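You operate a simulated robot arm through the tools that you are given. There is no shell and no other tool. Be economical: measure what you need, move in short steps, check, and stop when the job is done.

You are at the controls of a simulated two-armed robot. One attempt, no reset.

## Task
Inch the ram about half way down, raise it and stop the drive.
Fine: mode dial to set before you start the drive; hold both inch buttons.

Only the result counts: the job must be done as asked and must still hold three seconds after the hand-in. Knocking over, shifting, dropping, spilling or breaking anything else fails it.

## Robot
Two 7-joint arms with two-finger parallel grippers on one trunk, on a base that drives. Base frame: it is fixed to the floor where the robot stands at the start and does not move with it; the origin is under the middle of the robot, x ahead of it, y to its left, z up. Readings come in cm, degrees, newtons and seconds.
The left shoulder is at the start at [7, 16.3, 97.4], the right one opposite. With the tool pointing down near the work surface each hand reaches from about 10 to 82 cm from the robot's upright axis, wherever it stands, measured 20 degrees to its own side. Places, roughly: black oil button [50, -30, 100]; blue lift button [30, -40, 100]; blue oil valve [80, -20, 100]; cream lamp switch [20, -50, 90]; cream zero button [40, -50, 130]; green start button [60, -20, 100]; grey air button [40, -30, 100]; left clamp handle [140, -30, 70]; left jog button [60, -10, 100]; load dial [40, -40, 100]; mode dial [60, -30, 100]; press brake lever [80, -20, 150]; red main switch [30, -60, 130]; red prop [100, -30, 90]; red stop button [20, -40, 100]; right clamp handle [130, -30, 70]. Payload 3.43 kg a hand.
The tool frame of a hand sits at the grasp point between the pads (the TCP): z along the fingers, y along the line on which they close. The tips reach 3.4 cm beyond it. The gripper opens to 12.8 cm. The fingers are 2.4 cm wide and 1.2 cm thick; the gripper's body (4.8 by 13 cm) begins 9.6 cm behind the TCP.
Orientation is told as [roll, pitch, yaw] about the base's x, y, z axes, in that order, counted from this pose: with the fingers straight down and closing along the base's y, the tool's x points along the base's -x, its y along +y and its z along -z.

## Interface
- The arms move only by the tool move_arm. It takes "left_series", "right_series" or both (then of equal length, played together; a hand with none holds still); each is a list of rows, each a list of 2 entries, a list of its own where there are three numbers: the shift along the tool's x, y, z in cm, then the turn, a rotation vector about the tool's x, y, z in rad. In form: [[[x, y, z], [rx, ry, rz]], ...]. A call has 1 to 10 rows; each row is the pose to reach, as a shift and turn from the pose commanded when the call began, along the tool's axes at that moment. "left_fingers" and "right_fingers" are, for a hand that has rows, the closure, from 0 (fully open) to 1 (shut), set as the call begins (left out, the last holds). Rows are played at 5 a second. More than 5 cm and 8.6 degrees between two rows, or a gripper value outside its range, and nothing of the call is played. A pose out of reach is approached as far as the arm can. The call stops where the force on the tool passes 90 N (or 10 N more than at its start, if that is more) or the arm is blocked; 0.2 s more then pass. Each finger travels about 15.3 cm/s and halts on what it meets, pressing with about 43 N; the grip force reading is that of the motor and also rises with nothing between the fingers. The clock runs only during rows and for 0.2 s after the last one: add rows that repeat a pose to give the fingers time. It gives the time, the measured TCP pose, the force on the tool (base axes), the opening and the grip force at its end, in the units of the frame above (readings bear some noise), with the torque about the TCP (base axes, N m) and any sound that the robot's microphone picked up.
- Cameras (640 x 400 px; columns grow to the right, rows downward): "scene" is now at [11.43, -6.89, 123.62]; the picture's right is [-0.73, -0.68, 0.00], its down [-0.16, 0.18, -0.97] and it looks along [0.66, -0.71, -0.24] (base axes); focal length 214 px, centre (320, 200). "left" rides on the left gripper at [7.6, 1.1, -16] in its tool frame; the picture's right is [-0.15, 0.99, 0.00], its down [-0.88, -0.13, -0.46] and it looks along [-0.45, -0.07, 0.89] (tool axes); focal length 234 px, centre (320, 200). "right" rides on the right gripper at [7.6, -1.1, -16] in its tool frame; the picture's right is [0.15, 0.99, 0.00], its down [-0.88, 0.13, -0.46] and it looks along [-0.45, 0.07, 0.89] (tool axes); focal length 234 px, centre (320, 200). There is no depth. A picture from a camera that has moved, and an enlarged one, comes with that camera's place and axes in the base frame and with its lens.
- capture(camera): a new picture of that camera. The clock stands still meanwhile.
- move_column(by): slides the trunk up (or, below 0, down) by that many cm; the arms and the scene camera ride with it, the base frame stays. It gives what a move gives, with no picture.
- steer(legs): drives the robot by 1 to 6 legs, each [ahead, left, turn to the left] in cm, cm and degrees, along the robot's own axes; the way and the turn of a leg run together, so that a leg with both is an arc; at most 150 cm and 180 degrees a leg. The arms and the cameras ride along, it lands a little off, and it stops where it bumps. It gives what a move gives.
- turn_head(pan, tilt): turns the head with the scene camera to pan (to the left, within 86 degrees either way) and tilt (down, from -29 to 69), counted from straight ahead of the robot. It gives what a move gives.
- close_up(camera, box): a new picture of the part [left, top, right, bottom] of that camera's present view, enlarged. The clock stands still meanwhile.
- finish_job(): hands the job in; it is judged then, once.

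Go step by step. Nothing tells you exact positions but the pictures and the camera data: compare them with the known pose of the tool, close in by small moves and look again before you grip or let go. The budget is 120 turns and 100 pictures, counting those below and the enlarged ones. Unless the task says otherwise, let go and move clear before handing in.

The tools are called after "Emit:" as name(argument=value, ...) on one line, values as JSON. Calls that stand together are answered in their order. move_arm: Moves the arms, as the interface text tells. Its arguments: {"type":"object","properties":{"left_series":{"type":"array","items":{"type":"array"}},"left_fingers":{"type":"number"},"right_series":{"type":"array","items":{"type":"array"}},"right_fingers":{"type":"number"}},"required":[]} The other tools are called the same way: move_column (by) slides the trunk up or down; steer (legs) drives the base; turn_head (pan, tilt) turns the head that bears the scene camera; capture (camera) takes a picture; close_up (camera, box) takes an enlarged picture of a part of a camera's view; finish_job () hands the job in.

At the start:

```text
clock: 0.0
left_ee_pos: [60.05, -1.02, 121.34]
left_tcp_rot: [0.0, 0.0, -0.1]
left_wrist_force: [0.9, 0.0, 0.5]
left_moment: [-0.01, 0.02, 0.0]
left_gripper_width: 12.79
left_finger_force: 0.0
right_ee_pos: [28.84, -43.35, 124.86]
right_tcp_rot: [0.0, 0.0, -0.1]
right_wrist_force: [-0.6, 0.1, -0.3]
right_moment: [0.0, -0.02, 0.01]
right_gripper_width: 12.8
right_finger_force: 0.0
trunk travel left (down, up): [-45.4, 48.6]
robot x, y, heading: [0.17, -0.01, -0.1]
head pan, tilt: [-47.3, 13.9]
```

scene: 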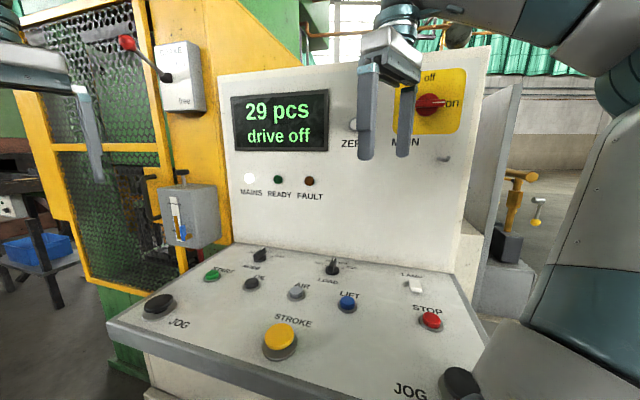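
right: 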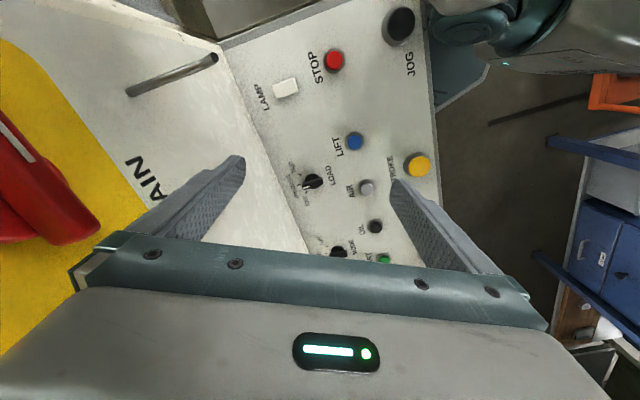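
left: 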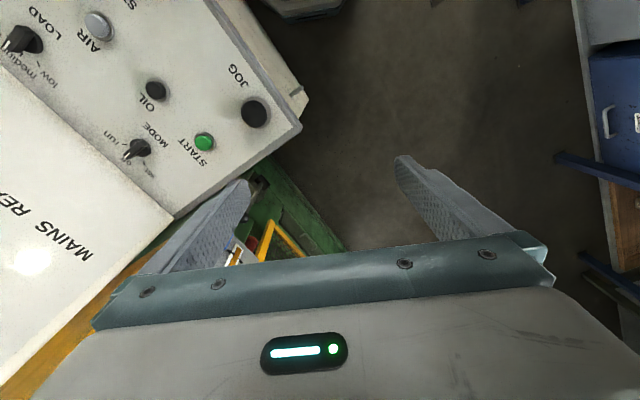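

I see the press's control desk ahead to the right: display says "29 pcs, drive off", the main switch appears to be on, two black JOG buttons at the desk's ends. I'll look closer at the dials and labels first.

Emit:
close_up(camera="scene", box=[180, 230, 370, 349])

Emit:
close_up(camera="left", box=[60, 80, 300, 230])

Emit:
close_up(camera="scene", box=[100, 20, 260, 270])

Emit:
turn_head(pan=-20, tilt=10)

Emit:
capture(camera="scene")

```text
3.36 times, centred on (275, 290) of scene
camera zoom: at [11.43, -6.89, 123.62], right [-0.73, -0.68, 0.0], down [-0.16, 0.18, -0.97], along [0.66, -0.71, -0.24], focal length 721 px, centre (471, -101)
```

zoom: 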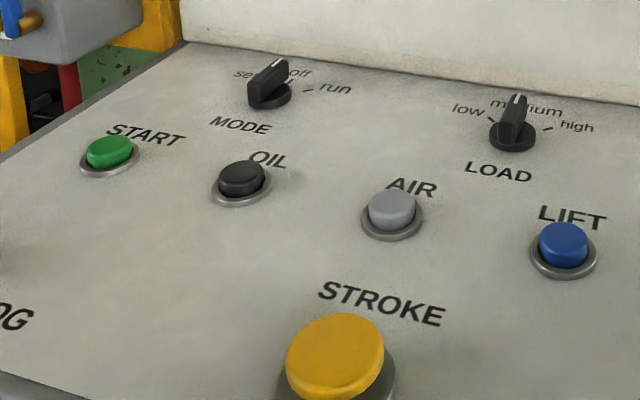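

```text
2.67 times, centred on (180, 155) of left
camera zoom: at [52.49, 0.1, 137.5], right [0.15, 0.99, 0.0], down [0.88, -0.13, 0.46], along [0.45, -0.07, -0.89], focal length 624 px, centre (693, 320)
```

zoom: 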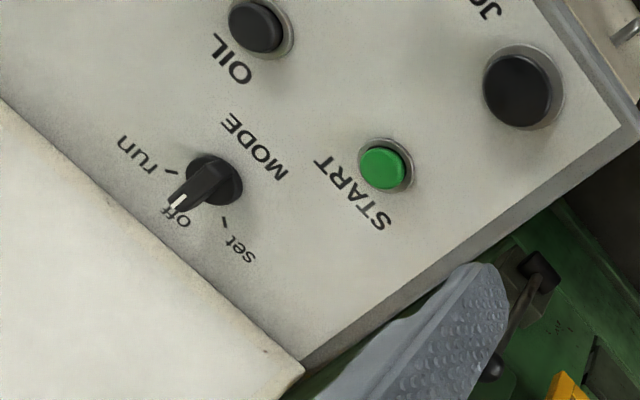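

```text
1.60 times, centred on (180, 145) of scene
camera zoom: at [11.43, -6.89, 123.62], right [-0.73, -0.68, 0.0], down [-0.16, 0.18, -0.97], along [0.66, -0.71, -0.24], focal length 343 px, centre (544, 288)
```

zoom: 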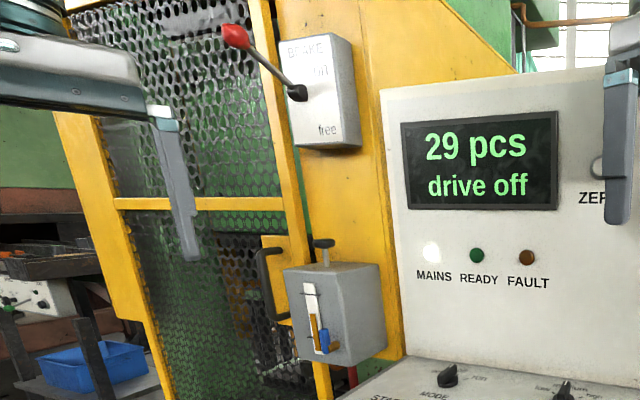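

```text
clock: 0.9
left_ee_pos: [60.15, -0.97, 121.39]
left_tcp_rot: [0.1, -0.1, 0.0]
left_wrist_force: [0.4, 0.1, 0.5]
left_moment: [-0.02, 0.02, 0.02]
left_gripper_width: 12.8
left_finger_force: 0.0
right_ee_pos: [29.04, -43.28, 124.8]
right_tcp_rot: [0.0, 0.0, 0.0]
right_wrist_force: [0.3, 0.3, 0.4]
right_moment: [-0.04, 0.0, 0.03]
right_gripper_width: 12.82
right_finger_force: 0.1
trunk travel left (down, up): [-45.4, 48.6]
robot x, y, heading: [-0.2, 0.07, 0.1]
head pan, tilt: [-20.0, 10.0]
```

```text
93 pictures are left
camera scene: at [13.82, -3.22, 124.25], right [-0.34, -0.94, 0.0], down [-0.16, 0.06, -0.98], along [0.93, -0.34, -0.17], focal length 214 px, centre (320, 200)
```

scene: 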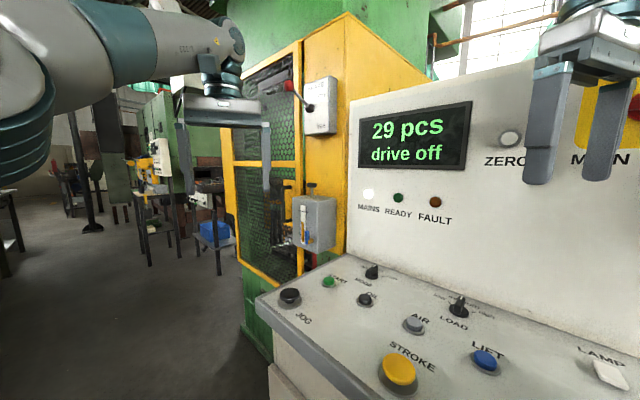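

Mode dial points to "off" (set is on the left/press side); the brake lever seems at "on". I want to see the red prop, clamps and oiler before touching anything.

Emit:
close_up(camera="scene", box=[220, 50, 350, 131])

Emit:
close_up(camera="scene", box=[220, 150, 350, 290])

```text
4.92 times, centred on (285, 90) of scene
camera zoom: at [13.82, -3.22, 124.25], right [-0.34, -0.94, 0.0], down [-0.16, 0.06, -0.98], along [0.93, -0.34, -0.17], focal length 1056 px, centre (492, 739)
```

zoom: 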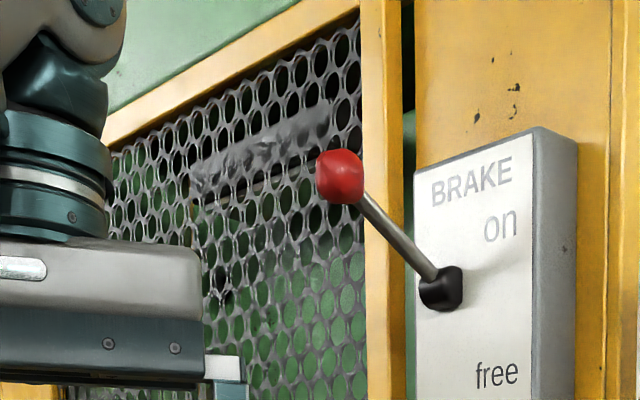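

```text
2.86 times, centred on (285, 220) of scene
camera zoom: at [13.82, -3.22, 124.25], right [-0.34, -0.94, 0.0], down [-0.16, 0.06, -0.98], along [0.93, -0.34, -0.17], focal length 613 px, centre (420, 143)
```

zoom: 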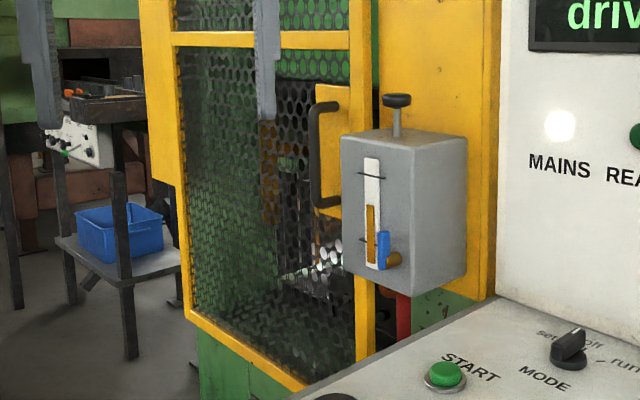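

The brake lever is up at "on" and needs freeing; the prop isn't clearly visible. I'll check the floor to the left, then drive over to look inside the guard.

Emit:
turn_head(pan=50, tilt=25)

Emit:
capture(camera="scene")

```text
clock: 2.3
left_ee_pos: [60.14, -1.05, 121.45]
left_tcp_rot: [0.0, 0.1, 0.0]
left_wrist_force: [-0.3, 0.3, 0.4]
left_moment: [-0.02, 0.0, -0.01]
left_gripper_width: 12.81
left_finger_force: 0.0
right_ee_pos: [28.98, -43.33, 124.95]
right_tcp_rot: [0.1, 0.0, -0.2]
right_wrist_force: [0.0, 1.0, 0.6]
right_moment: [-0.01, -0.01, -0.03]
right_gripper_width: 12.79
right_finger_force: 0.1
trunk travel left (down, up): [-45.4, 48.6]
robot x, y, heading: [-0.31, 0.01, 0.1]
head pan, tilt: [50.0, 25.0]
```

```text
90 pictures are left
camera scene: at [11.02, 7.02, 121.82], right [0.77, -0.64, 0.0], down [-0.27, -0.32, -0.91], along [0.58, 0.69, -0.42], focal length 214 px, centre (320, 200)
```

scene: 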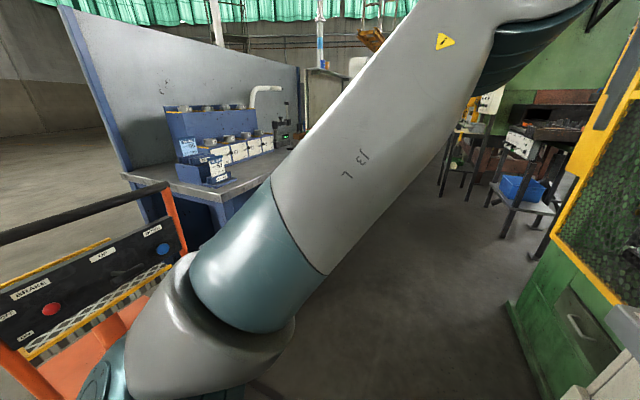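

An orange cart is close on the left, so I'd rather not drive; I'll use the left hand camera to look through the guard. Tilting the left hand up toward the front first.

Emit:
move_arm(left_series=[[[0, 1, 0], [0, -0.137, 0]], [[0, 2, 0], [0, -0.274, 0]], [[0, 3, 0], [0, -0.411, 0]], [[0, 4, 0], [0, -0.548, 0]], [[0, 5, 0], [0, -0.685, 0]], [[0, 6, 0], [0, -0.822, 0]], [[0, 7, 0], [0, -0.96, 0]]])

Emit:
move_arm(left_series=[[[0, 0, 0], [0.107, 0, 0.075]], [[0, 0, 0], [0.214, 0, 0.15]], [[0, 0, 0], [0.321, 0, 0.225]], [[0, 0, 0], [0.428, 0, 0.3]], [[0, 0, 0], [0.535, 0, 0.375]], [[0, 0, 0], [0.64, 0, 0.448]]])

Emit:
capture(camera="left")

```text
clock: 3.9
left_ee_pos: [60.25, 6.05, 121.37]
left_tcp_rot: [-0.2, -55.1, 0.1]
left_wrist_force: [0.5, 0.0, -0.1]
left_moment: [-0.02, -0.01, 0.03]
left_gripper_width: 12.8
left_finger_force: 0.0
right_ee_pos: [29.08, -43.26, 124.88]
right_tcp_rot: [0.0, 0.0, -0.1]
right_wrist_force: [-0.1, 0.2, 0.3]
right_moment: [-0.02, 0.04, 0.02]
right_gripper_width: 12.8
right_finger_force: 0.0
trunk travel left (down, up): [-45.4, 48.6]
robot x, y, heading: [-0.44, 0.01, 0.1]
head pan, tilt: [50.0, 25.0]
```

```text
clock: 5.3
left_ee_pos: [60.29, 6.06, 121.32]
left_tcp_rot: [-0.2, -55.1, -44.7]
left_wrist_force: [0.8, -1.1, 0.0]
left_moment: [0.0, -0.01, 0.01]
left_gripper_width: 12.83
left_finger_force: 0.0
right_ee_pos: [29.13, -43.16, 124.98]
right_tcp_rot: [0.0, -0.1, 0.0]
right_wrist_force: [0.4, -0.4, -0.1]
right_moment: [-0.01, 0.04, -0.04]
right_gripper_width: 12.84
right_finger_force: 0.2
trunk travel left (down, up): [-45.4, 48.6]
robot x, y, heading: [0.2, -0.12, -0.1]
head pan, tilt: [50.0, 25.0]
```

```text
89 pictures are left
camera left: at [48.61, 19.18, 124.35], right [0.76, 0.64, 0.12], down [0.0, -0.18, 0.98], along [0.65, -0.74, -0.14], focal length 234 px, centre (320, 200)
```

left: 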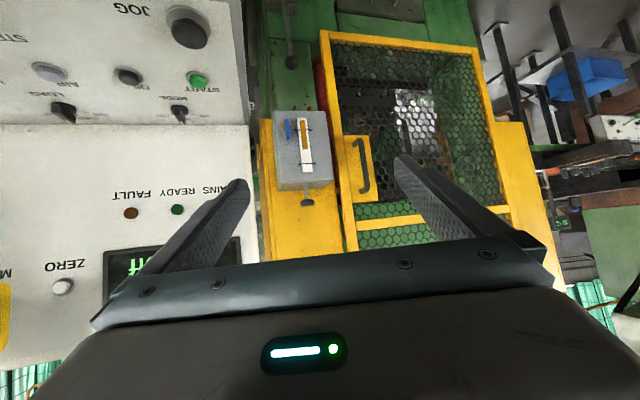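

The view is upside-down but shows the guard door well. Zooming in on the inside of the guard and the red bar.

Emit:
close_up(camera="left", box=[250, 20, 410, 120])

Emit:
close_up(camera="left", box=[330, 30, 510, 240])

```text
4.00 times, centred on (330, 70) of left
camera zoom: at [48.61, 19.18, 124.35], right [0.76, 0.64, 0.12], down [0.0, -0.18, 0.98], along [0.65, -0.74, -0.14], focal length 937 px, centre (280, 720)
```

zoom: 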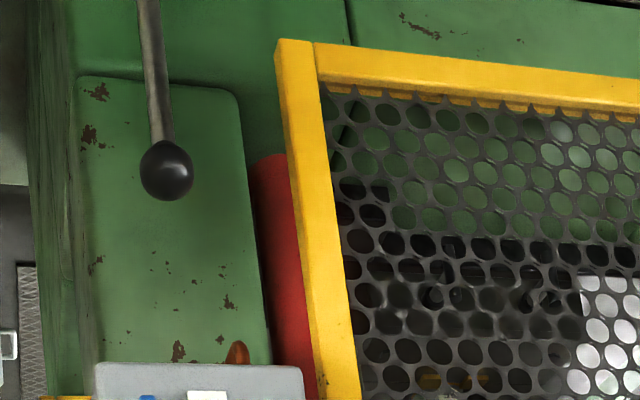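

```text
1.90 times, centred on (420, 135) of left
camera zoom: at [48.61, 19.18, 124.35], right [0.76, 0.64, 0.12], down [0.0, -0.18, 0.98], along [0.65, -0.74, -0.14], focal length 446 px, centre (130, 324)
```

zoom: 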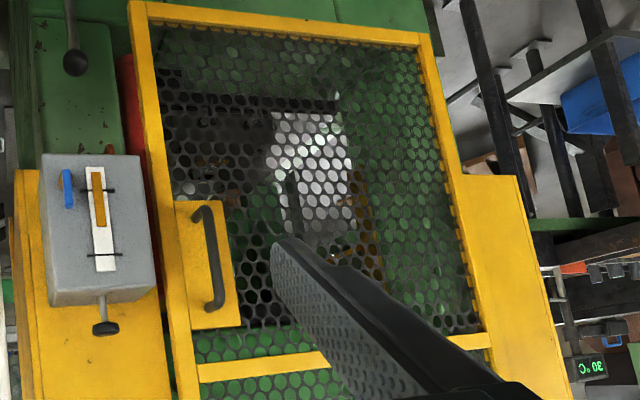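

The red prop appears to stand on the press bed behind the door's right post. I'll bring the camera nearer, left of the door, to see whether it's under the ram.

Emit:
move_arm(left_series=[[[-1, 2.5, 4], [0, 0, 0]], [[-2, 5, 8], [0, 0, 0]], [[-3, 7.5, 12], [0, 0, 0]], [[-4, 10, 16], [0, 0, 0]], [[-4.6, 13, 19], [0, 0, 0]]])

Emit:
capture(camera="left")

```text
clock: 6.5
left_ee_pos: [79.11, 2.36, 115.07]
left_tcp_rot: [0.0, -55.1, -44.7]
left_wrist_force: [0.1, -0.4, 0.6]
left_moment: [0.0, 0.0, -0.02]
left_gripper_width: 12.79
left_finger_force: 0.1
left hand out of reach, approached as far as the arm can: row 5
right_ee_pos: [28.94, -43.24, 124.98]
right_tcp_rot: [0.0, -0.1, 0.0]
right_wrist_force: [-0.7, -0.9, 0.4]
right_moment: [0.01, -0.04, 0.01]
right_gripper_width: 12.8
right_finger_force: 0.0
trunk travel left (down, up): [-45.4, 48.6]
robot x, y, heading: [-0.04, -0.14, 0.1]
head pan, tilt: [50.0, 25.0]
```

```text
86 pictures are left
camera left: at [67.38, 15.33, 118.29], right [0.76, 0.64, 0.12], down [0.0, -0.18, 0.98], along [0.66, -0.74, -0.14], focal length 234 px, centre (320, 200)
```

left: 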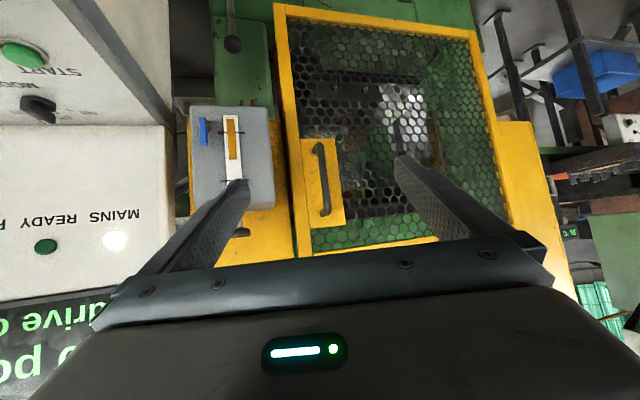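

Emit:
close_up(camera="left", box=[270, 10, 450, 220])

```text
1.90 times, centred on (360, 115) of left
camera zoom: at [67.38, 15.33, 118.29], right [0.76, 0.64, 0.12], down [0.0, -0.18, 0.98], along [0.66, -0.74, -0.14], focal length 446 px, centre (244, 362)
```

zoom: 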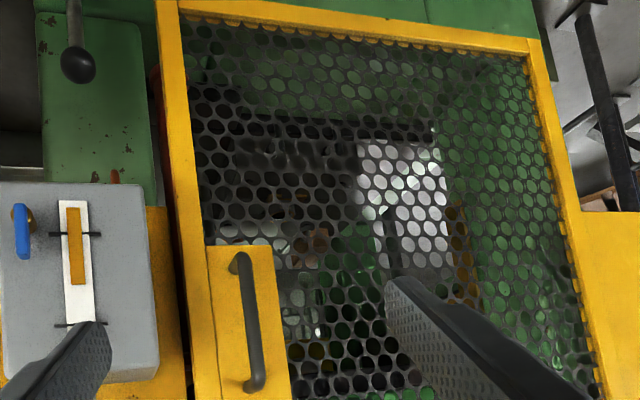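

The prop is at about (98,-31), behind the door near its right side, but I can't tell if it's under the ram. I'll retract the hand a little and drive a bit ahead-left to look through the mesh more from the left.

Emit:
move_arm(left_series=[[[0, 0, -4], [0, 0, 0]], [[0, 0, -8], [0, 0, 0]], [[0, 0, -12], [0, 0, 0]]])

Emit:
steer(legs=[[10, 12, 0]])

Emit:
capture(camera="left")

```text
clock: 7.3
left_ee_pos: [72.15, 9.41, 121.82]
left_tcp_rot: [0.0, -55.1, -44.7]
left_wrist_force: [-0.2, 0.4, 0.3]
left_moment: [0.01, -0.02, 0.0]
left_gripper_width: 12.81
left_finger_force: 0.1
right_ee_pos: [28.92, -43.27, 124.88]
right_tcp_rot: [0.0, -0.1, 0.0]
right_wrist_force: [-0.9, 0.0, 0.1]
right_moment: [-0.01, -0.02, 0.01]
right_gripper_width: 12.8
right_finger_force: 0.1
trunk travel left (down, up): [-45.4, 48.6]
robot x, y, heading: [0.02, -0.08, 0.2]
head pan, tilt: [50.0, 25.0]
```

```text
clock: 8.7
left_ee_pos: [82.42, 20.94, 121.79]
left_tcp_rot: [-0.1, -55.0, -44.8]
left_wrist_force: [0.3, -1.3, 0.2]
left_moment: [-0.01, -0.01, -0.02]
left_gripper_width: 12.82
left_finger_force: 0.1
right_ee_pos: [39.11, -31.18, 125.04]
right_tcp_rot: [0.0, 0.0, 0.0]
right_wrist_force: [0.1, 0.0, -0.2]
right_moment: [-0.05, -0.02, 0.0]
right_gripper_width: 12.8
right_finger_force: 0.0
trunk travel left (down, up): [-45.4, 48.6]
robot x, y, heading: [10.33, 12.23, -0.1]
head pan, tilt: [50.0, 25.0]
```

```text
84 pictures are left
camera left: at [70.69, 34.13, 124.88], right [0.76, 0.64, 0.12], down [0.0, -0.18, 0.98], along [0.65, -0.74, -0.14], focal length 234 px, centre (320, 200)
```

left: 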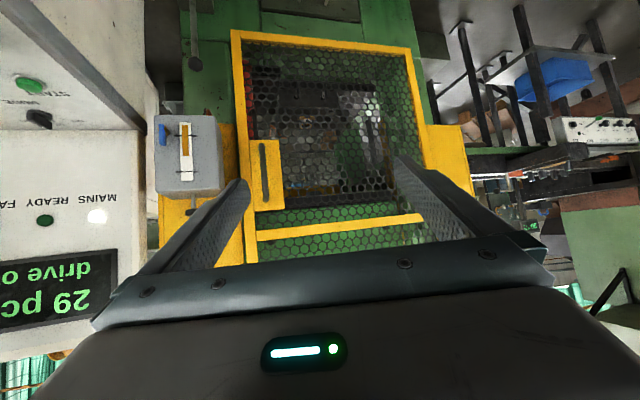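

Emit:
close_up(camera="left", box=[225, 25, 435, 240])

Emit:
close_up(camera="left", box=[235, 45, 335, 145])

```text
1.86 times, centred on (330, 132) of left
camera zoom: at [70.69, 34.13, 124.88], right [0.76, 0.64, 0.12], down [0.0, -0.18, 0.98], along [0.65, -0.74, -0.14], focal length 436 px, centre (301, 326)
```

zoom: 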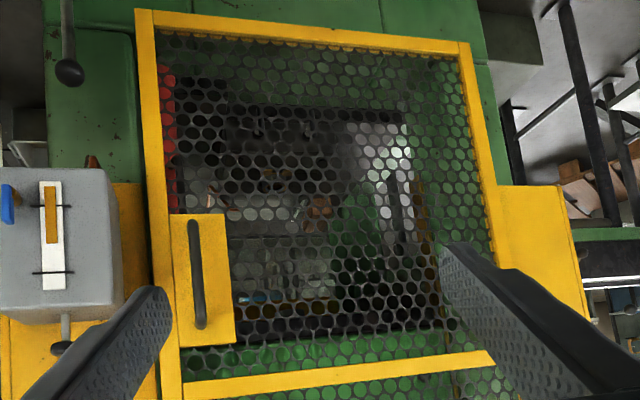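

```text
4.00 times, centred on (285, 95) of left
camera zoom: at [70.69, 34.13, 124.88], right [0.76, 0.64, 0.12], down [0.0, -0.18, 0.98], along [0.65, -0.74, -0.14], focal length 937 px, centre (460, 620)
```

zoom: 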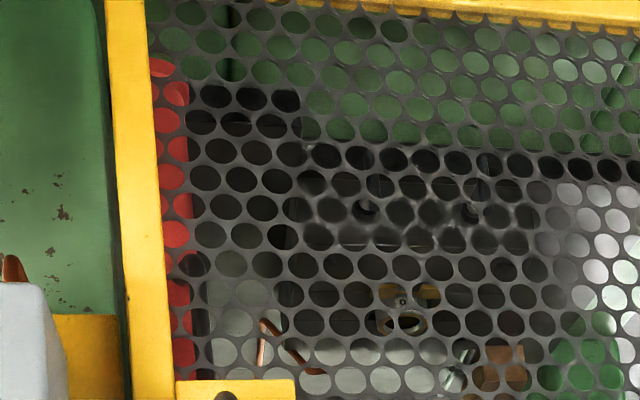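

Through the mesh, the red prop stands just behind the door's right post, well aside from the die and ram – it's parked. Next I go back to the start spot, straighten the left hand and get to the mode dial.

Emit:
steer(legs=[[-10, -12, 0]])

Emit:
move_arm(left_series=[[[0, 0, -3], [-0.107, 0, -0.075]], [[0, 0, -6], [-0.214, 0, -0.15]], [[0, 0, -8], [-0.321, 0, -0.225]], [[0, 0, -8], [-0.428, 0, -0.3]], [[0, 0, -8], [-0.535, 0, -0.375]], [[0, 0, -8], [-0.64, 0, -0.448]]])

Emit:
move_arm(left_series=[[[0, 0, 0], [0, 0.137, 0]], [[0, 0, 0], [0, 0.274, 0]], [[0, 0, 0], [0, 0.411, 0]], [[0, 0, 0], [0, 0.548, 0]], [[0, 0, 0], [0, 0.685, 0]], [[0, 0, 0], [0, 0.822, 0]], [[0, 0, 0], [0, 0.96, 0]]])

Emit:
turn_head(pan=-47, tilt=20)

Emit:
capture(camera="left")

Emit:
capture(camera="scene")

```text
clock: 10.1
left_ee_pos: [72.23, 9.21, 121.86]
left_tcp_rot: [0.0, -55.0, -44.9]
left_wrist_force: [0.5, -0.1, 0.2]
left_moment: [-0.01, -0.02, 0.06]
left_gripper_width: 12.81
left_finger_force: 0.0
right_ee_pos: [29.09, -43.16, 124.94]
right_tcp_rot: [-0.1, 0.0, -0.1]
right_wrist_force: [0.3, 0.8, -0.2]
right_moment: [-0.03, -0.02, -0.02]
right_gripper_width: 12.78
right_finger_force: 0.1
trunk travel left (down, up): [-45.4, 48.6]
robot x, y, heading: [0.23, 0.54, -0.0]
head pan, tilt: [50.0, 25.0]
```

```text
clock: 11.5
left_ee_pos: [67.58, 13.66, 126.45]
left_tcp_rot: [0.2, -55.0, 0.0]
left_wrist_force: [0.3, -0.2, 0.2]
left_moment: [0.0, 0.05, 0.0]
left_gripper_width: 12.78
left_finger_force: 0.0
right_ee_pos: [29.17, -43.22, 124.86]
right_tcp_rot: [0.2, 0.0, -0.1]
right_wrist_force: [-0.1, -0.4, -0.3]
right_moment: [-0.01, -0.03, 0.0]
right_gripper_width: 12.8
right_finger_force: 0.2
trunk travel left (down, up): [-45.4, 48.6]
robot x, y, heading: [0.36, 0.05, -0.1]
head pan, tilt: [50.0, 25.0]
```

```text
clock: 13.1
left_ee_pos: [66.74, 12.93, 123.96]
left_tcp_rot: [0.0, -7.9, 0.0]
left_wrist_force: [-0.8, 0.4, 0.1]
left_moment: [-0.01, 0.0, 0.01]
left_gripper_width: 12.82
left_finger_force: 0.1
left hand out of reach, approached as far as the arm can: row 6, 7
right_ee_pos: [29.16, -42.93, 124.98]
right_tcp_rot: [-0.1, 0.0, -0.2]
right_wrist_force: [-0.7, -0.3, 0.0]
right_moment: [-0.01, 0.01, 0.0]
right_gripper_width: 12.82
right_finger_force: 0.1
trunk travel left (down, up): [-45.4, 48.6]
robot x, y, heading: [0.01, 0.4, -0.0]
head pan, tilt: [50.0, 25.0]
```

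```text
clock: 14.9
left_ee_pos: [66.92, 12.73, 123.93]
left_tcp_rot: [-0.1, -8.0, -0.2]
left_wrist_force: [-0.3, -0.2, -0.1]
left_moment: [0.05, -0.01, -0.01]
left_gripper_width: 12.79
left_finger_force: 0.0
right_ee_pos: [29.06, -43.08, 124.82]
right_tcp_rot: [0.0, -0.1, -0.1]
right_wrist_force: [0.4, 1.2, 0.1]
right_moment: [0.01, 0.0, 0.0]
right_gripper_width: 12.8
right_finger_force: 0.0
trunk travel left (down, up): [-45.4, 48.6]
robot x, y, heading: [-0.24, 0.31, -0.1]
head pan, tilt: [-47.0, 20.0]
```

```text
81 pictures are left
camera left: at [57.05, 13.9, 138.78], right [0.15, 0.99, 0.02], down [0.81, -0.13, 0.57], along [0.57, -0.07, -0.82], focal length 234 px, centre (320, 200)
```

left: 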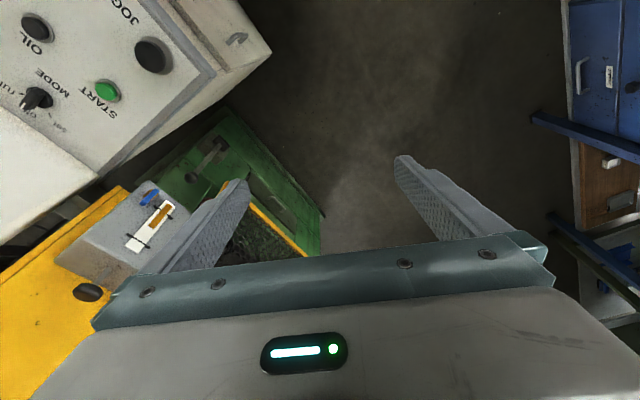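

```text
80 pictures are left
camera scene: at [11.57, -6.65, 122.62], right [-0.73, -0.68, 0.0], down [-0.23, 0.25, -0.94], along [0.64, -0.69, -0.34], focal length 214 px, centre (320, 200)
```

scene: 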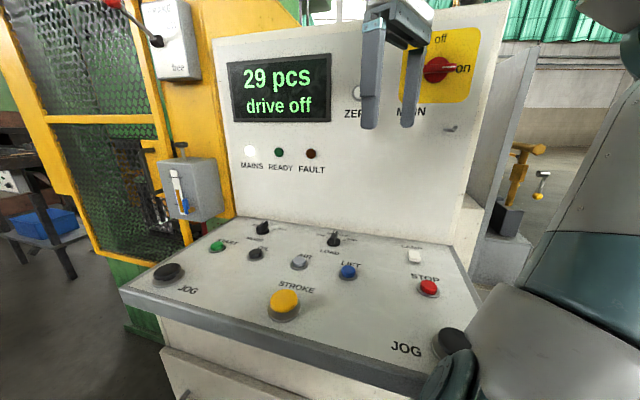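

Triangulating two views, the mode dial sits near (58.5,-34,95), bar pointing to "off" toward the back panel; "set" is about 55-60° counter-clockwise. I'll bring the right hand above it with the fingers closing across the bar.

Emit:
move_arm(right_series=[[[-4.2, 1.3, 1.8], [0, 0, 0.142]], [[-8.4, 2.6, 3.6], [0, 0, 0.284]], [[-12.6, 3.9, 5.4], [0, 0, 0.426]], [[-16.8, 5.2, 7.2], [0, 0, 0.568]], [[-21, 6.5, 9], [0, 0, 0.71]], [[-25.2, 7.8, 10.8], [0, 0, 0.852]], [[-29.4, 9.1, 12.6], [0, 0, 0.99]]], right_fingers=0.5)

Emit:
capture(camera="right")

Emit:
capture(camera="scene")

```text
clock: 16.5
left_ee_pos: [67.16, 12.74, 123.64]
left_tcp_rot: [0.0, -7.8, -0.1]
left_wrist_force: [-0.1, 0.3, -0.1]
left_moment: [0.02, 0.06, 0.03]
left_gripper_width: 12.8
left_finger_force: 0.0
right_ee_pos: [58.89, -34.21, 111.88]
right_tcp_rot: [0.1, 0.1, -56.9]
right_wrist_force: [0.2, 1.0, 1.1]
right_moment: [0.03, 0.04, -0.02]
right_gripper_width: 6.39
right_finger_force: 0.1
trunk travel left (down, up): [-45.4, 48.6]
robot x, y, heading: [0.16, 0.29, -0.2]
head pan, tilt: [-47.0, 20.0]
```

```text
79 pictures are left
camera right: at [53.85, -28.58, 127.79], right [0.75, 0.66, 0.0], down [0.59, -0.67, 0.45], along [0.3, -0.34, -0.89], focal length 234 px, centre (320, 200)
```

right: 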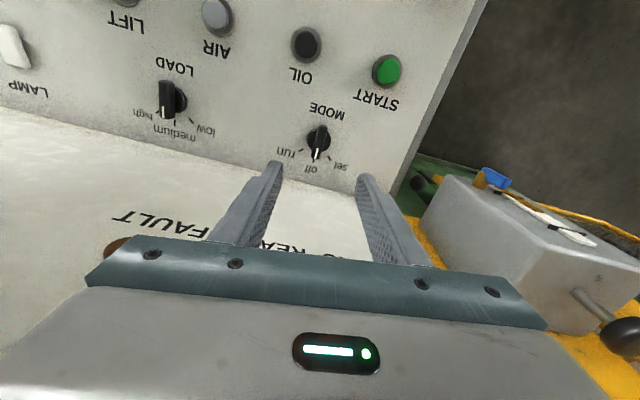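

```text
78 pictures are left
camera scene: at [11.83, -6.69, 122.59], right [-0.73, -0.68, 0.0], down [-0.24, 0.25, -0.94], along [0.64, -0.69, -0.34], focal length 214 px, centre (320, 200)
```

scene: 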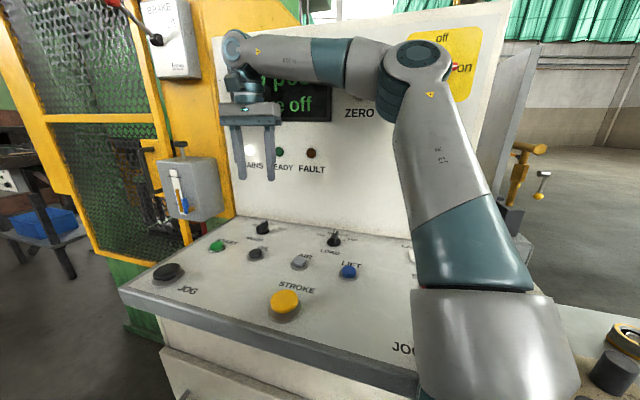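

The dial lies almost exactly below the right hand, at about (58.1,-33.8), with bar aligned to the gripper. I'll lower to TCP z≈102 and look.

Emit:
move_arm(right_series=[[[0.4, -0.2, 4], [0, 0, 0]], [[0.77, -0.46, 8], [0, 0, 0]], [[0.77, -0.46, 10], [0, 0, 0]]])

Emit:
capture(camera="right")

Emit:
close_up(camera="scene", box=[200, 170, 340, 270])

```text
clock: 17.3
left_ee_pos: [66.91, 12.79, 123.79]
left_tcp_rot: [0.0, -7.9, -0.2]
left_wrist_force: [0.6, -0.1, -0.3]
left_moment: [-0.01, 0.03, 0.02]
left_gripper_width: 12.81
left_finger_force: 0.0
right_ee_pos: [57.81, -33.78, 102.16]
right_tcp_rot: [0.0, 0.0, -56.7]
right_wrist_force: [0.9, 0.1, 0.3]
right_moment: [-0.02, -0.05, 0.01]
right_gripper_width: 6.41
right_finger_force: 0.0
trunk travel left (down, up): [-45.4, 48.6]
robot x, y, heading: [0.31, 0.25, -0.2]
head pan, tilt: [-47.0, 20.0]
```

```text
77 pictures are left
camera right: at [52.7, -28.07, 117.95], right [0.75, 0.66, 0.0], down [0.59, -0.67, 0.46], along [0.3, -0.34, -0.89], focal length 234 px, centre (320, 200)
```

right: 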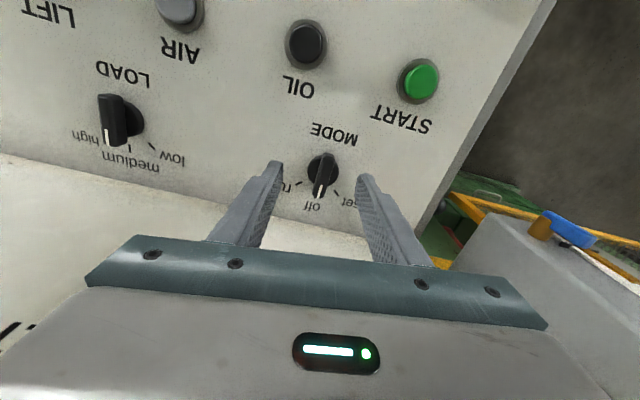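

```text
4.00 times, centred on (270, 220) of scene
camera zoom: at [11.59, -6.66, 122.62], right [-0.73, -0.68, 0.0], down [-0.23, 0.25, -0.94], along [0.64, -0.69, -0.34], focal length 858 px, centre (520, 120)
```

zoom: 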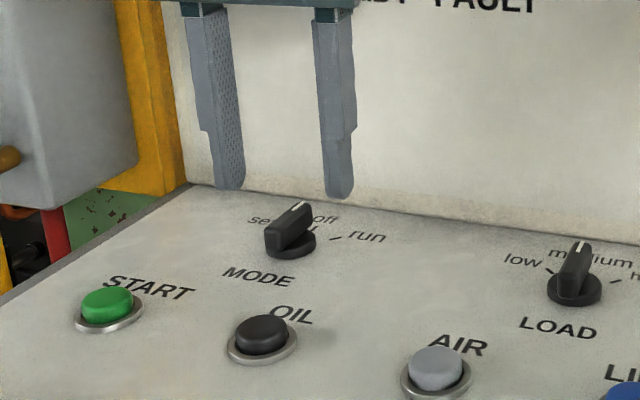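

Fingers straddle the dial; its centre is about (58.05,-33.85,96). Lowering 3 cm more, then closing gently.

Emit:
move_arm(right_series=[[[-0.15, 0.1, 1.5], [0, 0, 0]], [[-0.15, 0.1, 2.6], [0, 0, 0]]])

Emit:
close_up(camera="scene", box=[200, 170, 340, 270])

```text
clock: 17.9
left_ee_pos: [66.82, 12.82, 123.91]
left_tcp_rot: [0.0, -7.9, -0.2]
left_wrist_force: [-0.1, -0.5, 0.3]
left_moment: [0.0, -0.01, 0.0]
left_gripper_width: 12.82
left_finger_force: 0.0
right_ee_pos: [58.02, -33.88, 99.56]
right_tcp_rot: [0.0, 0.0, -56.8]
right_wrist_force: [0.7, 0.4, 0.1]
right_moment: [-0.02, -0.01, -0.02]
right_gripper_width: 6.4
right_finger_force: 0.0
trunk travel left (down, up): [-45.4, 48.6]
robot x, y, heading: [0.38, 0.2, 0.1]
head pan, tilt: [-47.0, 20.0]
```

```text
4.00 times, centred on (270, 220) of scene
camera zoom: at [11.57, -6.65, 122.62], right [-0.73, -0.68, 0.0], down [-0.23, 0.25, -0.94], along [0.64, -0.69, -0.34], focal length 858 px, centre (520, 120)
```

zoom: 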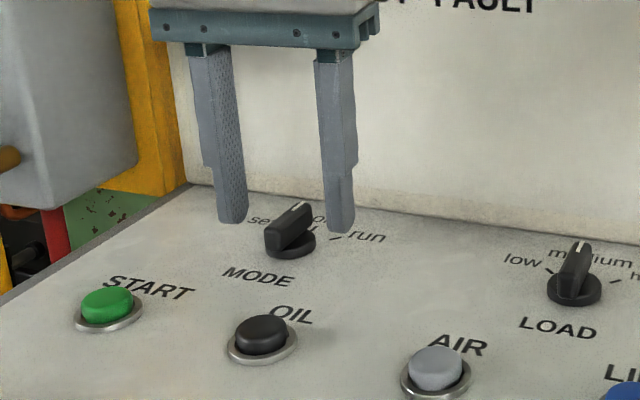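

Tips are about 1 cm above the desk; lower 0.8 and close on the bar.

Emit:
move_arm(right_series=[[[0, 0, 0.8], [0, 0, 0]], [[0, 0, 0.8], [0, 0, 0]]])

Emit:
move_arm(right_series=[[[0, 0, 0], [0, 0, 0]], [[0, 0, 0], [0, 0, 0]], [[0, 0, 0], [0, 0, 0]]], right_fingers=1)

Emit:
capture(camera="right")

Emit:
close_up(camera="scene", box=[200, 170, 340, 270])

```text
clock: 18.5
left_ee_pos: [66.88, 12.92, 123.69]
left_tcp_rot: [0.0, -7.9, -0.2]
left_wrist_force: [0.2, 0.5, -0.1]
left_moment: [-0.01, -0.01, 0.02]
left_gripper_width: 12.81
left_finger_force: 0.0
right_ee_pos: [57.81, -33.84, 98.89]
right_tcp_rot: [0.0, 0.0, -56.7]
right_wrist_force: [0.6, 0.1, 0.5]
right_moment: [0.03, -0.02, -0.02]
right_gripper_width: 6.38
right_finger_force: 0.1
trunk travel left (down, up): [-45.4, 48.6]
robot x, y, heading: [0.72, 0.38, -0.0]
head pan, tilt: [-47.0, 20.0]
```

```text
clock: 19.3
left_ee_pos: [67.07, 13.09, 123.7]
left_tcp_rot: [-0.1, -7.7, 0.0]
left_wrist_force: [0.4, -0.2, -0.4]
left_moment: [0.02, 0.01, -0.02]
left_gripper_width: 12.78
left_finger_force: 0.1
right_ee_pos: [58.25, -33.57, 98.97]
right_tcp_rot: [0.0, 0.0, -56.7]
right_wrist_force: [21.6, 10.9, 2.8]
right_moment: [0.86, -0.31, 0.2]
right_gripper_width: 1.28
right_finger_force: 45.0
trunk travel left (down, up): [-45.4, 48.6]
robot x, y, heading: [-0.06, 0.08, 0.2]
head pan, tilt: [-47.0, 20.0]
```

```text
74 pictures are left
camera right: at [53.09, -27.81, 114.68], right [0.75, 0.67, 0.0], down [0.59, -0.66, 0.46], along [0.3, -0.34, -0.89], focal length 234 px, centre (320, 200)
```

right: 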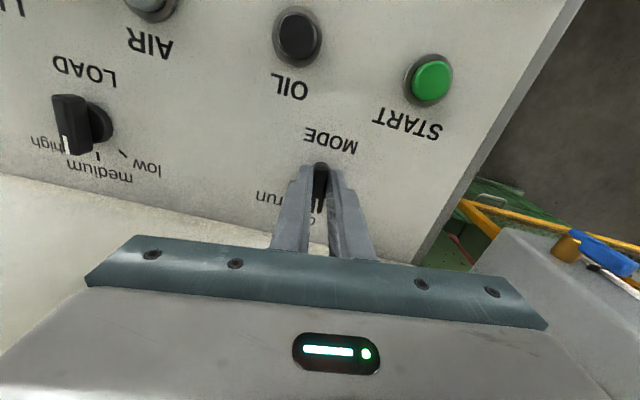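

```text
4.00 times, centred on (270, 220) of scene
camera zoom: at [11.88, -6.47, 122.61], right [-0.73, -0.68, 0.0], down [-0.24, 0.25, -0.94], along [0.64, -0.69, -0.34], focal length 858 px, centre (520, 120)
```

zoom: 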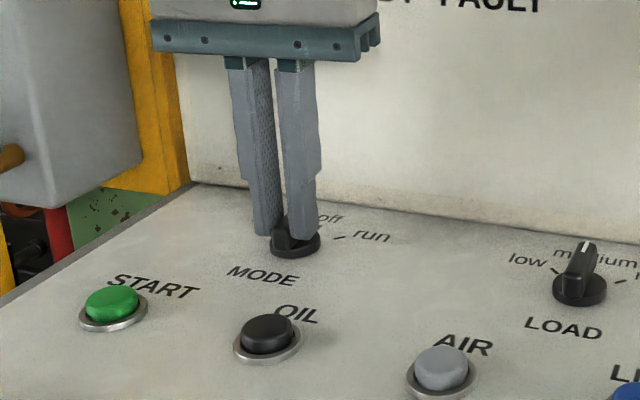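

The dial bar is gripped (1.28 cm); a side force says the dial is ~0.4 cm toward +y of the tool. I'll ease that and turn counter-clockwise half way.

Emit:
move_arm(right_series=[[[0, 0.4, 0], [0, 0, -0.1]], [[0, 0.4, 0], [0, 0, -0.22]], [[0, 0.4, 0], [0, 0, -0.34]], [[0, 0.4, 0], [0, 0, -0.46]], [[0, 0.4, 0], [0, 0, -0.58]]])

Emit:
capture(camera="right")

```text
clock: 20.5
left_ee_pos: [66.5, 12.66, 124.07]
left_tcp_rot: [0.0, -7.9, -0.1]
left_wrist_force: [-0.2, 0.7, -0.1]
left_moment: [-0.03, -0.01, -0.04]
left_gripper_width: 12.82
left_finger_force: 0.0
right_ee_pos: [57.86, -33.93, 98.87]
right_tcp_rot: [-0.5, -0.1, -23.9]
right_wrist_force: [-3.4, -33.4, -3.2]
right_moment: [-0.15, 1.19, -0.31]
right_gripper_width: 1.29
right_finger_force: 44.6
trunk travel left (down, up): [-45.4, 48.6]
robot x, y, heading: [0.23, -0.05, -0.0]
head pan, tilt: [-47.0, 20.0]
```

```text
72 pictures are left
camera right: at [50.5, -31.79, 114.68], right [0.26, 0.96, -0.01], down [0.86, -0.23, 0.46], along [0.44, -0.13, -0.89], focal length 234 px, centre (320, 200)
```

right: 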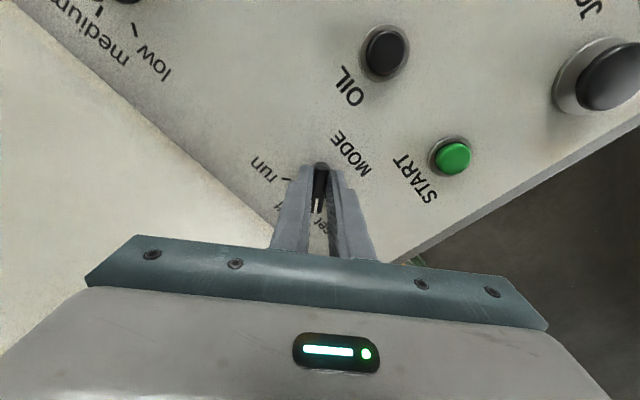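

The dial turns with the hand and the pointer nears "set". I relieve the side force and continue turning.

Emit:
move_arm(right_series=[[[0, -0.6, 0], [0, 0, -0.1]], [[0, -0.6, 0], [0, 0, -0.2]], [[0, -0.6, 0], [0, 0, -0.28]]])

Emit:
close_up(camera="right", box=[230, 130, 410, 250])

```text
clock: 21.3
left_ee_pos: [66.57, 13.3, 123.93]
left_tcp_rot: [-0.2, -8.0, 0.0]
left_wrist_force: [0.2, -0.3, -0.9]
left_moment: [-0.01, -0.04, 0.01]
left_gripper_width: 12.79
left_finger_force: 0.1
right_ee_pos: [57.64, -33.87, 99.0]
right_tcp_rot: [-0.8, 0.1, -7.7]
right_wrist_force: [-5.8, -43.9, -31.7]
right_moment: [-0.61, 0.13, -1.1]
right_gripper_width: 1.71
right_finger_force: 44.7
trunk travel left (down, up): [-45.4, 48.6]
robot x, y, heading: [0.09, 0.2, -0.2]
head pan, tilt: [-47.0, 20.0]
```

```text
3.33 times, centred on (320, 190) of right
camera zoom: at [50.06, -33.82, 114.8], right [-0.01, 1.0, -0.01], down [0.89, 0.02, 0.45], along [0.45, -0.01, -0.89], focal length 781 px, centre (320, 233)
```

zoom: 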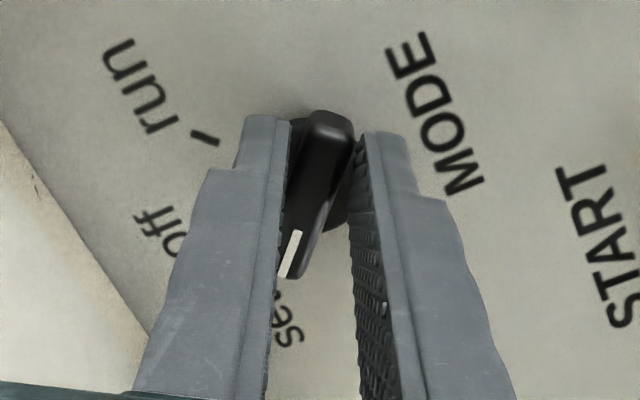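

The grip widened to 1.7 cm while torque rose: the dial seems to be at its end stop on "set". I'll open and lift to check.

Emit:
move_arm(right_series=[[[0, 0, 0], [0, 0, 0.1]], [[0, 0, 0], [0, 0, 0.1]], [[0, 0, 0], [0, 0, 0.1]]], right_fingers=0.5)

Emit:
move_arm(right_series=[[[0, 0, -4], [0, 0, 0]], [[0, 0, -8], [0, 0, 0]]])

Emit:
close_up(camera="right", box=[200, 80, 440, 230])

Emit:
capture(camera="scene")

```text
clock: 22.1
left_ee_pos: [66.82, 13.14, 123.83]
left_tcp_rot: [0.0, -7.9, 0.0]
left_wrist_force: [-0.2, -0.3, -0.2]
left_moment: [0.01, 0.0, 0.03]
left_gripper_width: 12.78
left_finger_force: 0.1
right_ee_pos: [58.06, -33.81, 99.07]
right_tcp_rot: [0.0, -0.1, -13.2]
right_wrist_force: [0.4, -0.1, -0.3]
right_moment: [-0.01, -0.01, -0.01]
right_gripper_width: 6.42
right_finger_force: 0.0
trunk travel left (down, up): [-45.4, 48.6]
robot x, y, heading: [0.03, 0.01, -0.1]
head pan, tilt: [-47.0, 20.0]
```

```text
clock: 22.7
left_ee_pos: [66.87, 12.91, 123.78]
left_tcp_rot: [0.0, -7.9, 0.0]
left_wrist_force: [-0.2, 0.2, 0.5]
left_moment: [-0.05, -0.01, 0.02]
left_gripper_width: 12.76
left_finger_force: 0.0
right_ee_pos: [57.8, -34.18, 106.88]
right_tcp_rot: [-0.1, 0.0, -13.3]
right_wrist_force: [-0.2, 0.1, -0.4]
right_moment: [-0.03, 0.01, -0.02]
right_gripper_width: 6.4
right_finger_force: 0.1
trunk travel left (down, up): [-45.4, 48.6]
robot x, y, heading: [0.09, 0.39, -0.1]
head pan, tilt: [-47.0, 20.0]
```

```text
2.67 times, centred on (320, 155) of right
camera zoom: at [50.17, -33.43, 122.68], right [0.08, 1.0, 0.0], down [0.89, -0.07, 0.46], along [0.45, -0.04, -0.89], focal length 624 px, centre (320, 320)
```

zoom: 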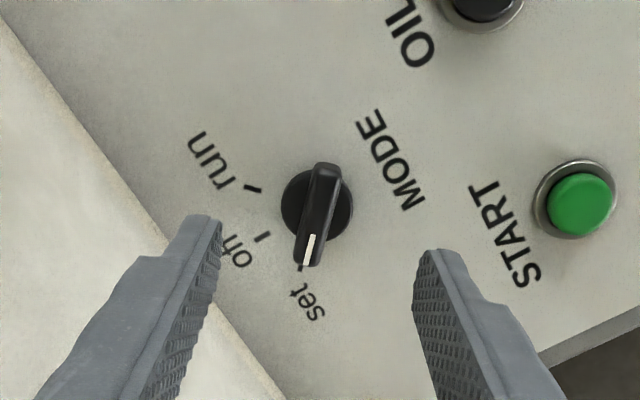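

```text
69 pictures are left
camera scene: at [11.54, -6.56, 122.63], right [-0.73, -0.68, 0.0], down [-0.23, 0.25, -0.94], along [0.64, -0.69, -0.34], focal length 214 px, centre (320, 200)
```

scene: 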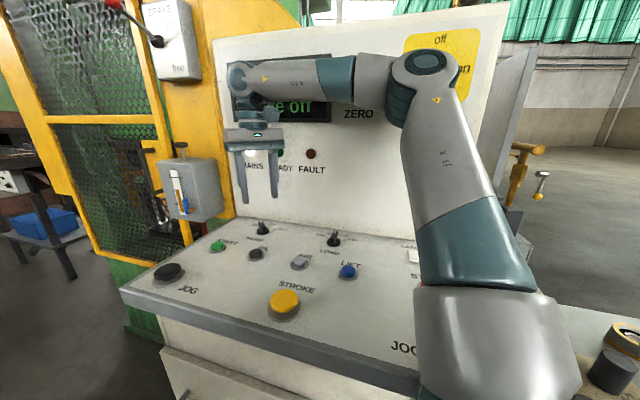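

The dial is on "set". Moving the right hand clear to the right (toward the right jog button), fingers closed, and reading the display.

Emit:
move_arm(right_series=[[[4.5, -1, -1], [0, 0, 0]], [[9, -2, -2], [0, 0, 0]], [[13.5, -3, -3], [0, 0, 0]], [[18, -4, -4], [0, 0, 0]], [[22.5, -5, -4], [0, 0, 0]], [[27, -6, -4], [0, 0, 0]], [[31.5, -7, -4], [0, 0, 0]]], right_fingers=1)

Emit:
capture(camera="scene")

Emit:
capture(camera="right")

```text
clock: 24.3
left_ee_pos: [66.68, 12.81, 123.99]
left_tcp_rot: [0.0, -8.0, -0.2]
left_wrist_force: [-0.6, -0.2, 0.3]
left_moment: [0.01, 0.0, 0.0]
left_gripper_width: 12.8
left_finger_force: 0.1
right_ee_pos: [25.63, -33.74, 110.92]
right_tcp_rot: [0.0, -0.2, -13.3]
right_wrist_force: [-0.5, 0.0, 0.9]
right_moment: [0.03, -0.03, 0.01]
right_gripper_width: 0.0
right_finger_force: 33.5
trunk travel left (down, up): [-45.4, 48.6]
robot x, y, heading: [0.4, 0.26, -0.0]
head pan, tilt: [-47.0, 20.0]
```

```text
68 pictures are left
camera scene: at [11.43, -6.72, 122.64], right [-0.73, -0.68, 0.0], down [-0.23, 0.25, -0.94], along [0.64, -0.69, -0.34], focal length 214 px, centre (320, 200)
```

scene: 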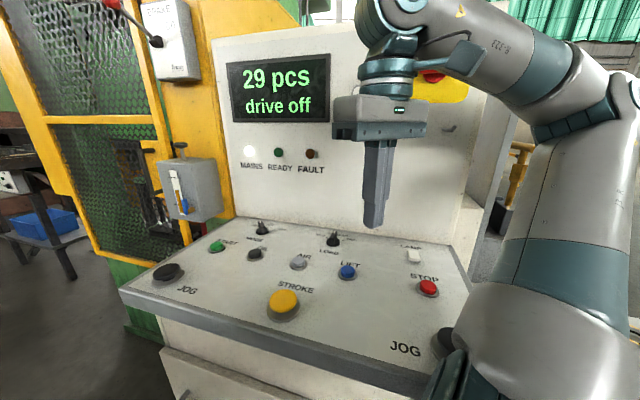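

```text
67 pictures are left
camera right: at [17.87, -33.06, 126.72], right [0.08, 1.0, 0.0], down [0.89, -0.08, 0.46], along [0.46, -0.04, -0.89], focal length 234 px, centre (320, 200)
```

right: 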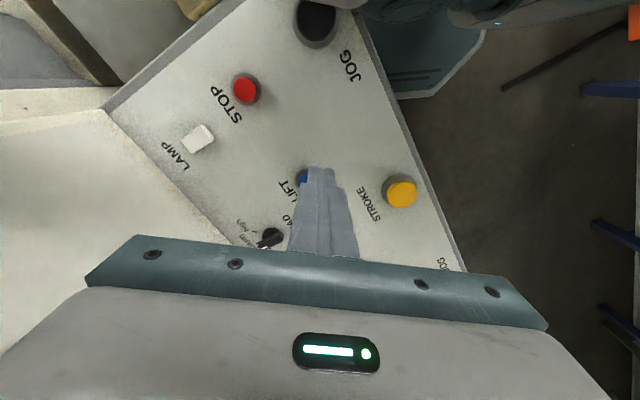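

Display still "drive off", dial on "set". Before starting, I'll free the press brake: raise the trunk and bring the left hand over the red-knobbed lever near (78,-18,146).

Emit:
move_column(by=40)

Emit:
move_arm(left_series=[[[0, 0, 0], [0, 0, 0.14]], [[0, 0, 0], [0, 0, 0.28]], [[0, 0, 0], [0, 0, 0.42]], [[0, 0, 0], [0, 0, 0.56]], [[0, 0, 0], [0, 0, 0.7]], [[0, 0, 0], [0, 0, 0.84]]], left_fingers=1)

Emit:
turn_head(pan=-25, tilt=15)

Emit:
capture(camera="left")

Emit:
capture(camera="scene")

```text
clock: 28.1
left_ee_pos: [66.86, 12.69, 163.75]
left_tcp_rot: [0.0, -7.9, -0.1]
left_wrist_force: [-0.2, 0.6, -0.2]
left_moment: [0.01, -0.03, 0.0]
left_gripper_width: 12.78
left_finger_force: 0.1
right_ee_pos: [25.73, -33.71, 150.93]
right_tcp_rot: [0.0, 0.0, -13.2]
right_wrist_force: [-0.4, 0.4, 0.5]
right_moment: [-0.03, 0.02, -0.02]
right_gripper_width: 0.03
right_finger_force: 32.8
trunk travel left (down, up): [-85.4, 8.6]
robot x, y, heading: [0.08, 0.26, 0.2]
head pan, tilt: [-47.0, 20.0]
```

```text
clock: 29.5
left_ee_pos: [60.16, 11.0, 158.62]
left_tcp_rot: [6.0, -5.8, -48.2]
left_wrist_force: [-0.2, 0.3, 0.1]
left_moment: [0.01, -0.03, 0.0]
left_gripper_width: 0.02
left_finger_force: 33.0
left hand out of reach, approached as far as the arm can: row 3, 4, 5, 6
right_ee_pos: [25.71, -33.65, 150.99]
right_tcp_rot: [0.0, 0.0, -13.3]
right_wrist_force: [-0.2, 0.1, 0.2]
right_moment: [-0.01, -0.03, 0.04]
right_gripper_width: 0.0
right_finger_force: 32.8
trunk travel left (down, up): [-85.4, 8.6]
robot x, y, heading: [0.38, 0.24, -0.3]
head pan, tilt: [-47.0, 20.0]
```

```text
clock: 30.4
left_ee_pos: [60.21, 10.98, 158.58]
left_tcp_rot: [5.8, -5.6, -48.0]
left_wrist_force: [0.4, 0.1, -0.4]
left_moment: [0.03, 0.0, -0.02]
left_gripper_width: 0.01
left_finger_force: 32.7
right_ee_pos: [25.65, -33.65, 150.97]
right_tcp_rot: [0.1, 0.0, -13.3]
right_wrist_force: [-0.2, -0.5, 0.2]
right_moment: [0.02, 0.01, 0.02]
right_gripper_width: 0.01
right_finger_force: 33.4
trunk travel left (down, up): [-85.4, 8.6]
robot x, y, heading: [-0.02, 0.3, 0.1]
head pan, tilt: [-25.0, 15.0]
```

```text
66 pictures are left
camera left: at [53.58, 17.38, 173.89], right [0.82, 0.56, 0.12], down [0.43, -0.74, 0.52], along [0.38, -0.38, -0.84], focal length 234 px, centre (320, 200)
```

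left: 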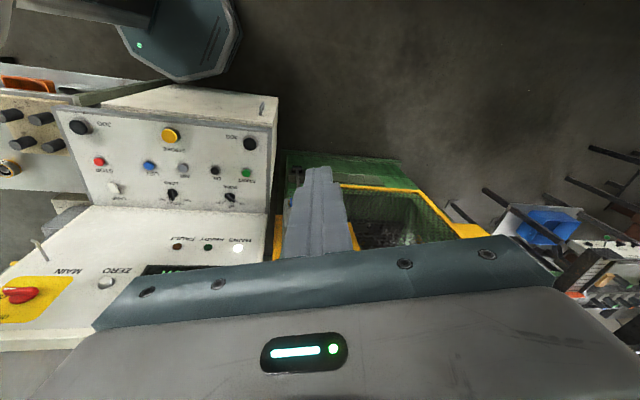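

```text
65 pictures are left
camera scene: at [13.69, -3.8, 163.44], right [-0.42, -0.91, 0.0], down [-0.23, 0.11, -0.97], along [0.87, -0.41, -0.26], focal length 214 px, centre (320, 200)
```

scene: 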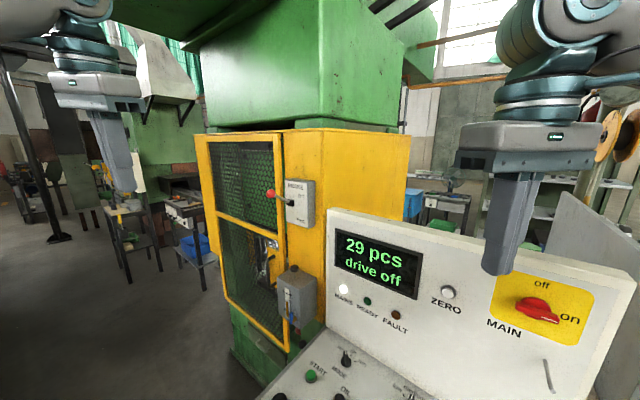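

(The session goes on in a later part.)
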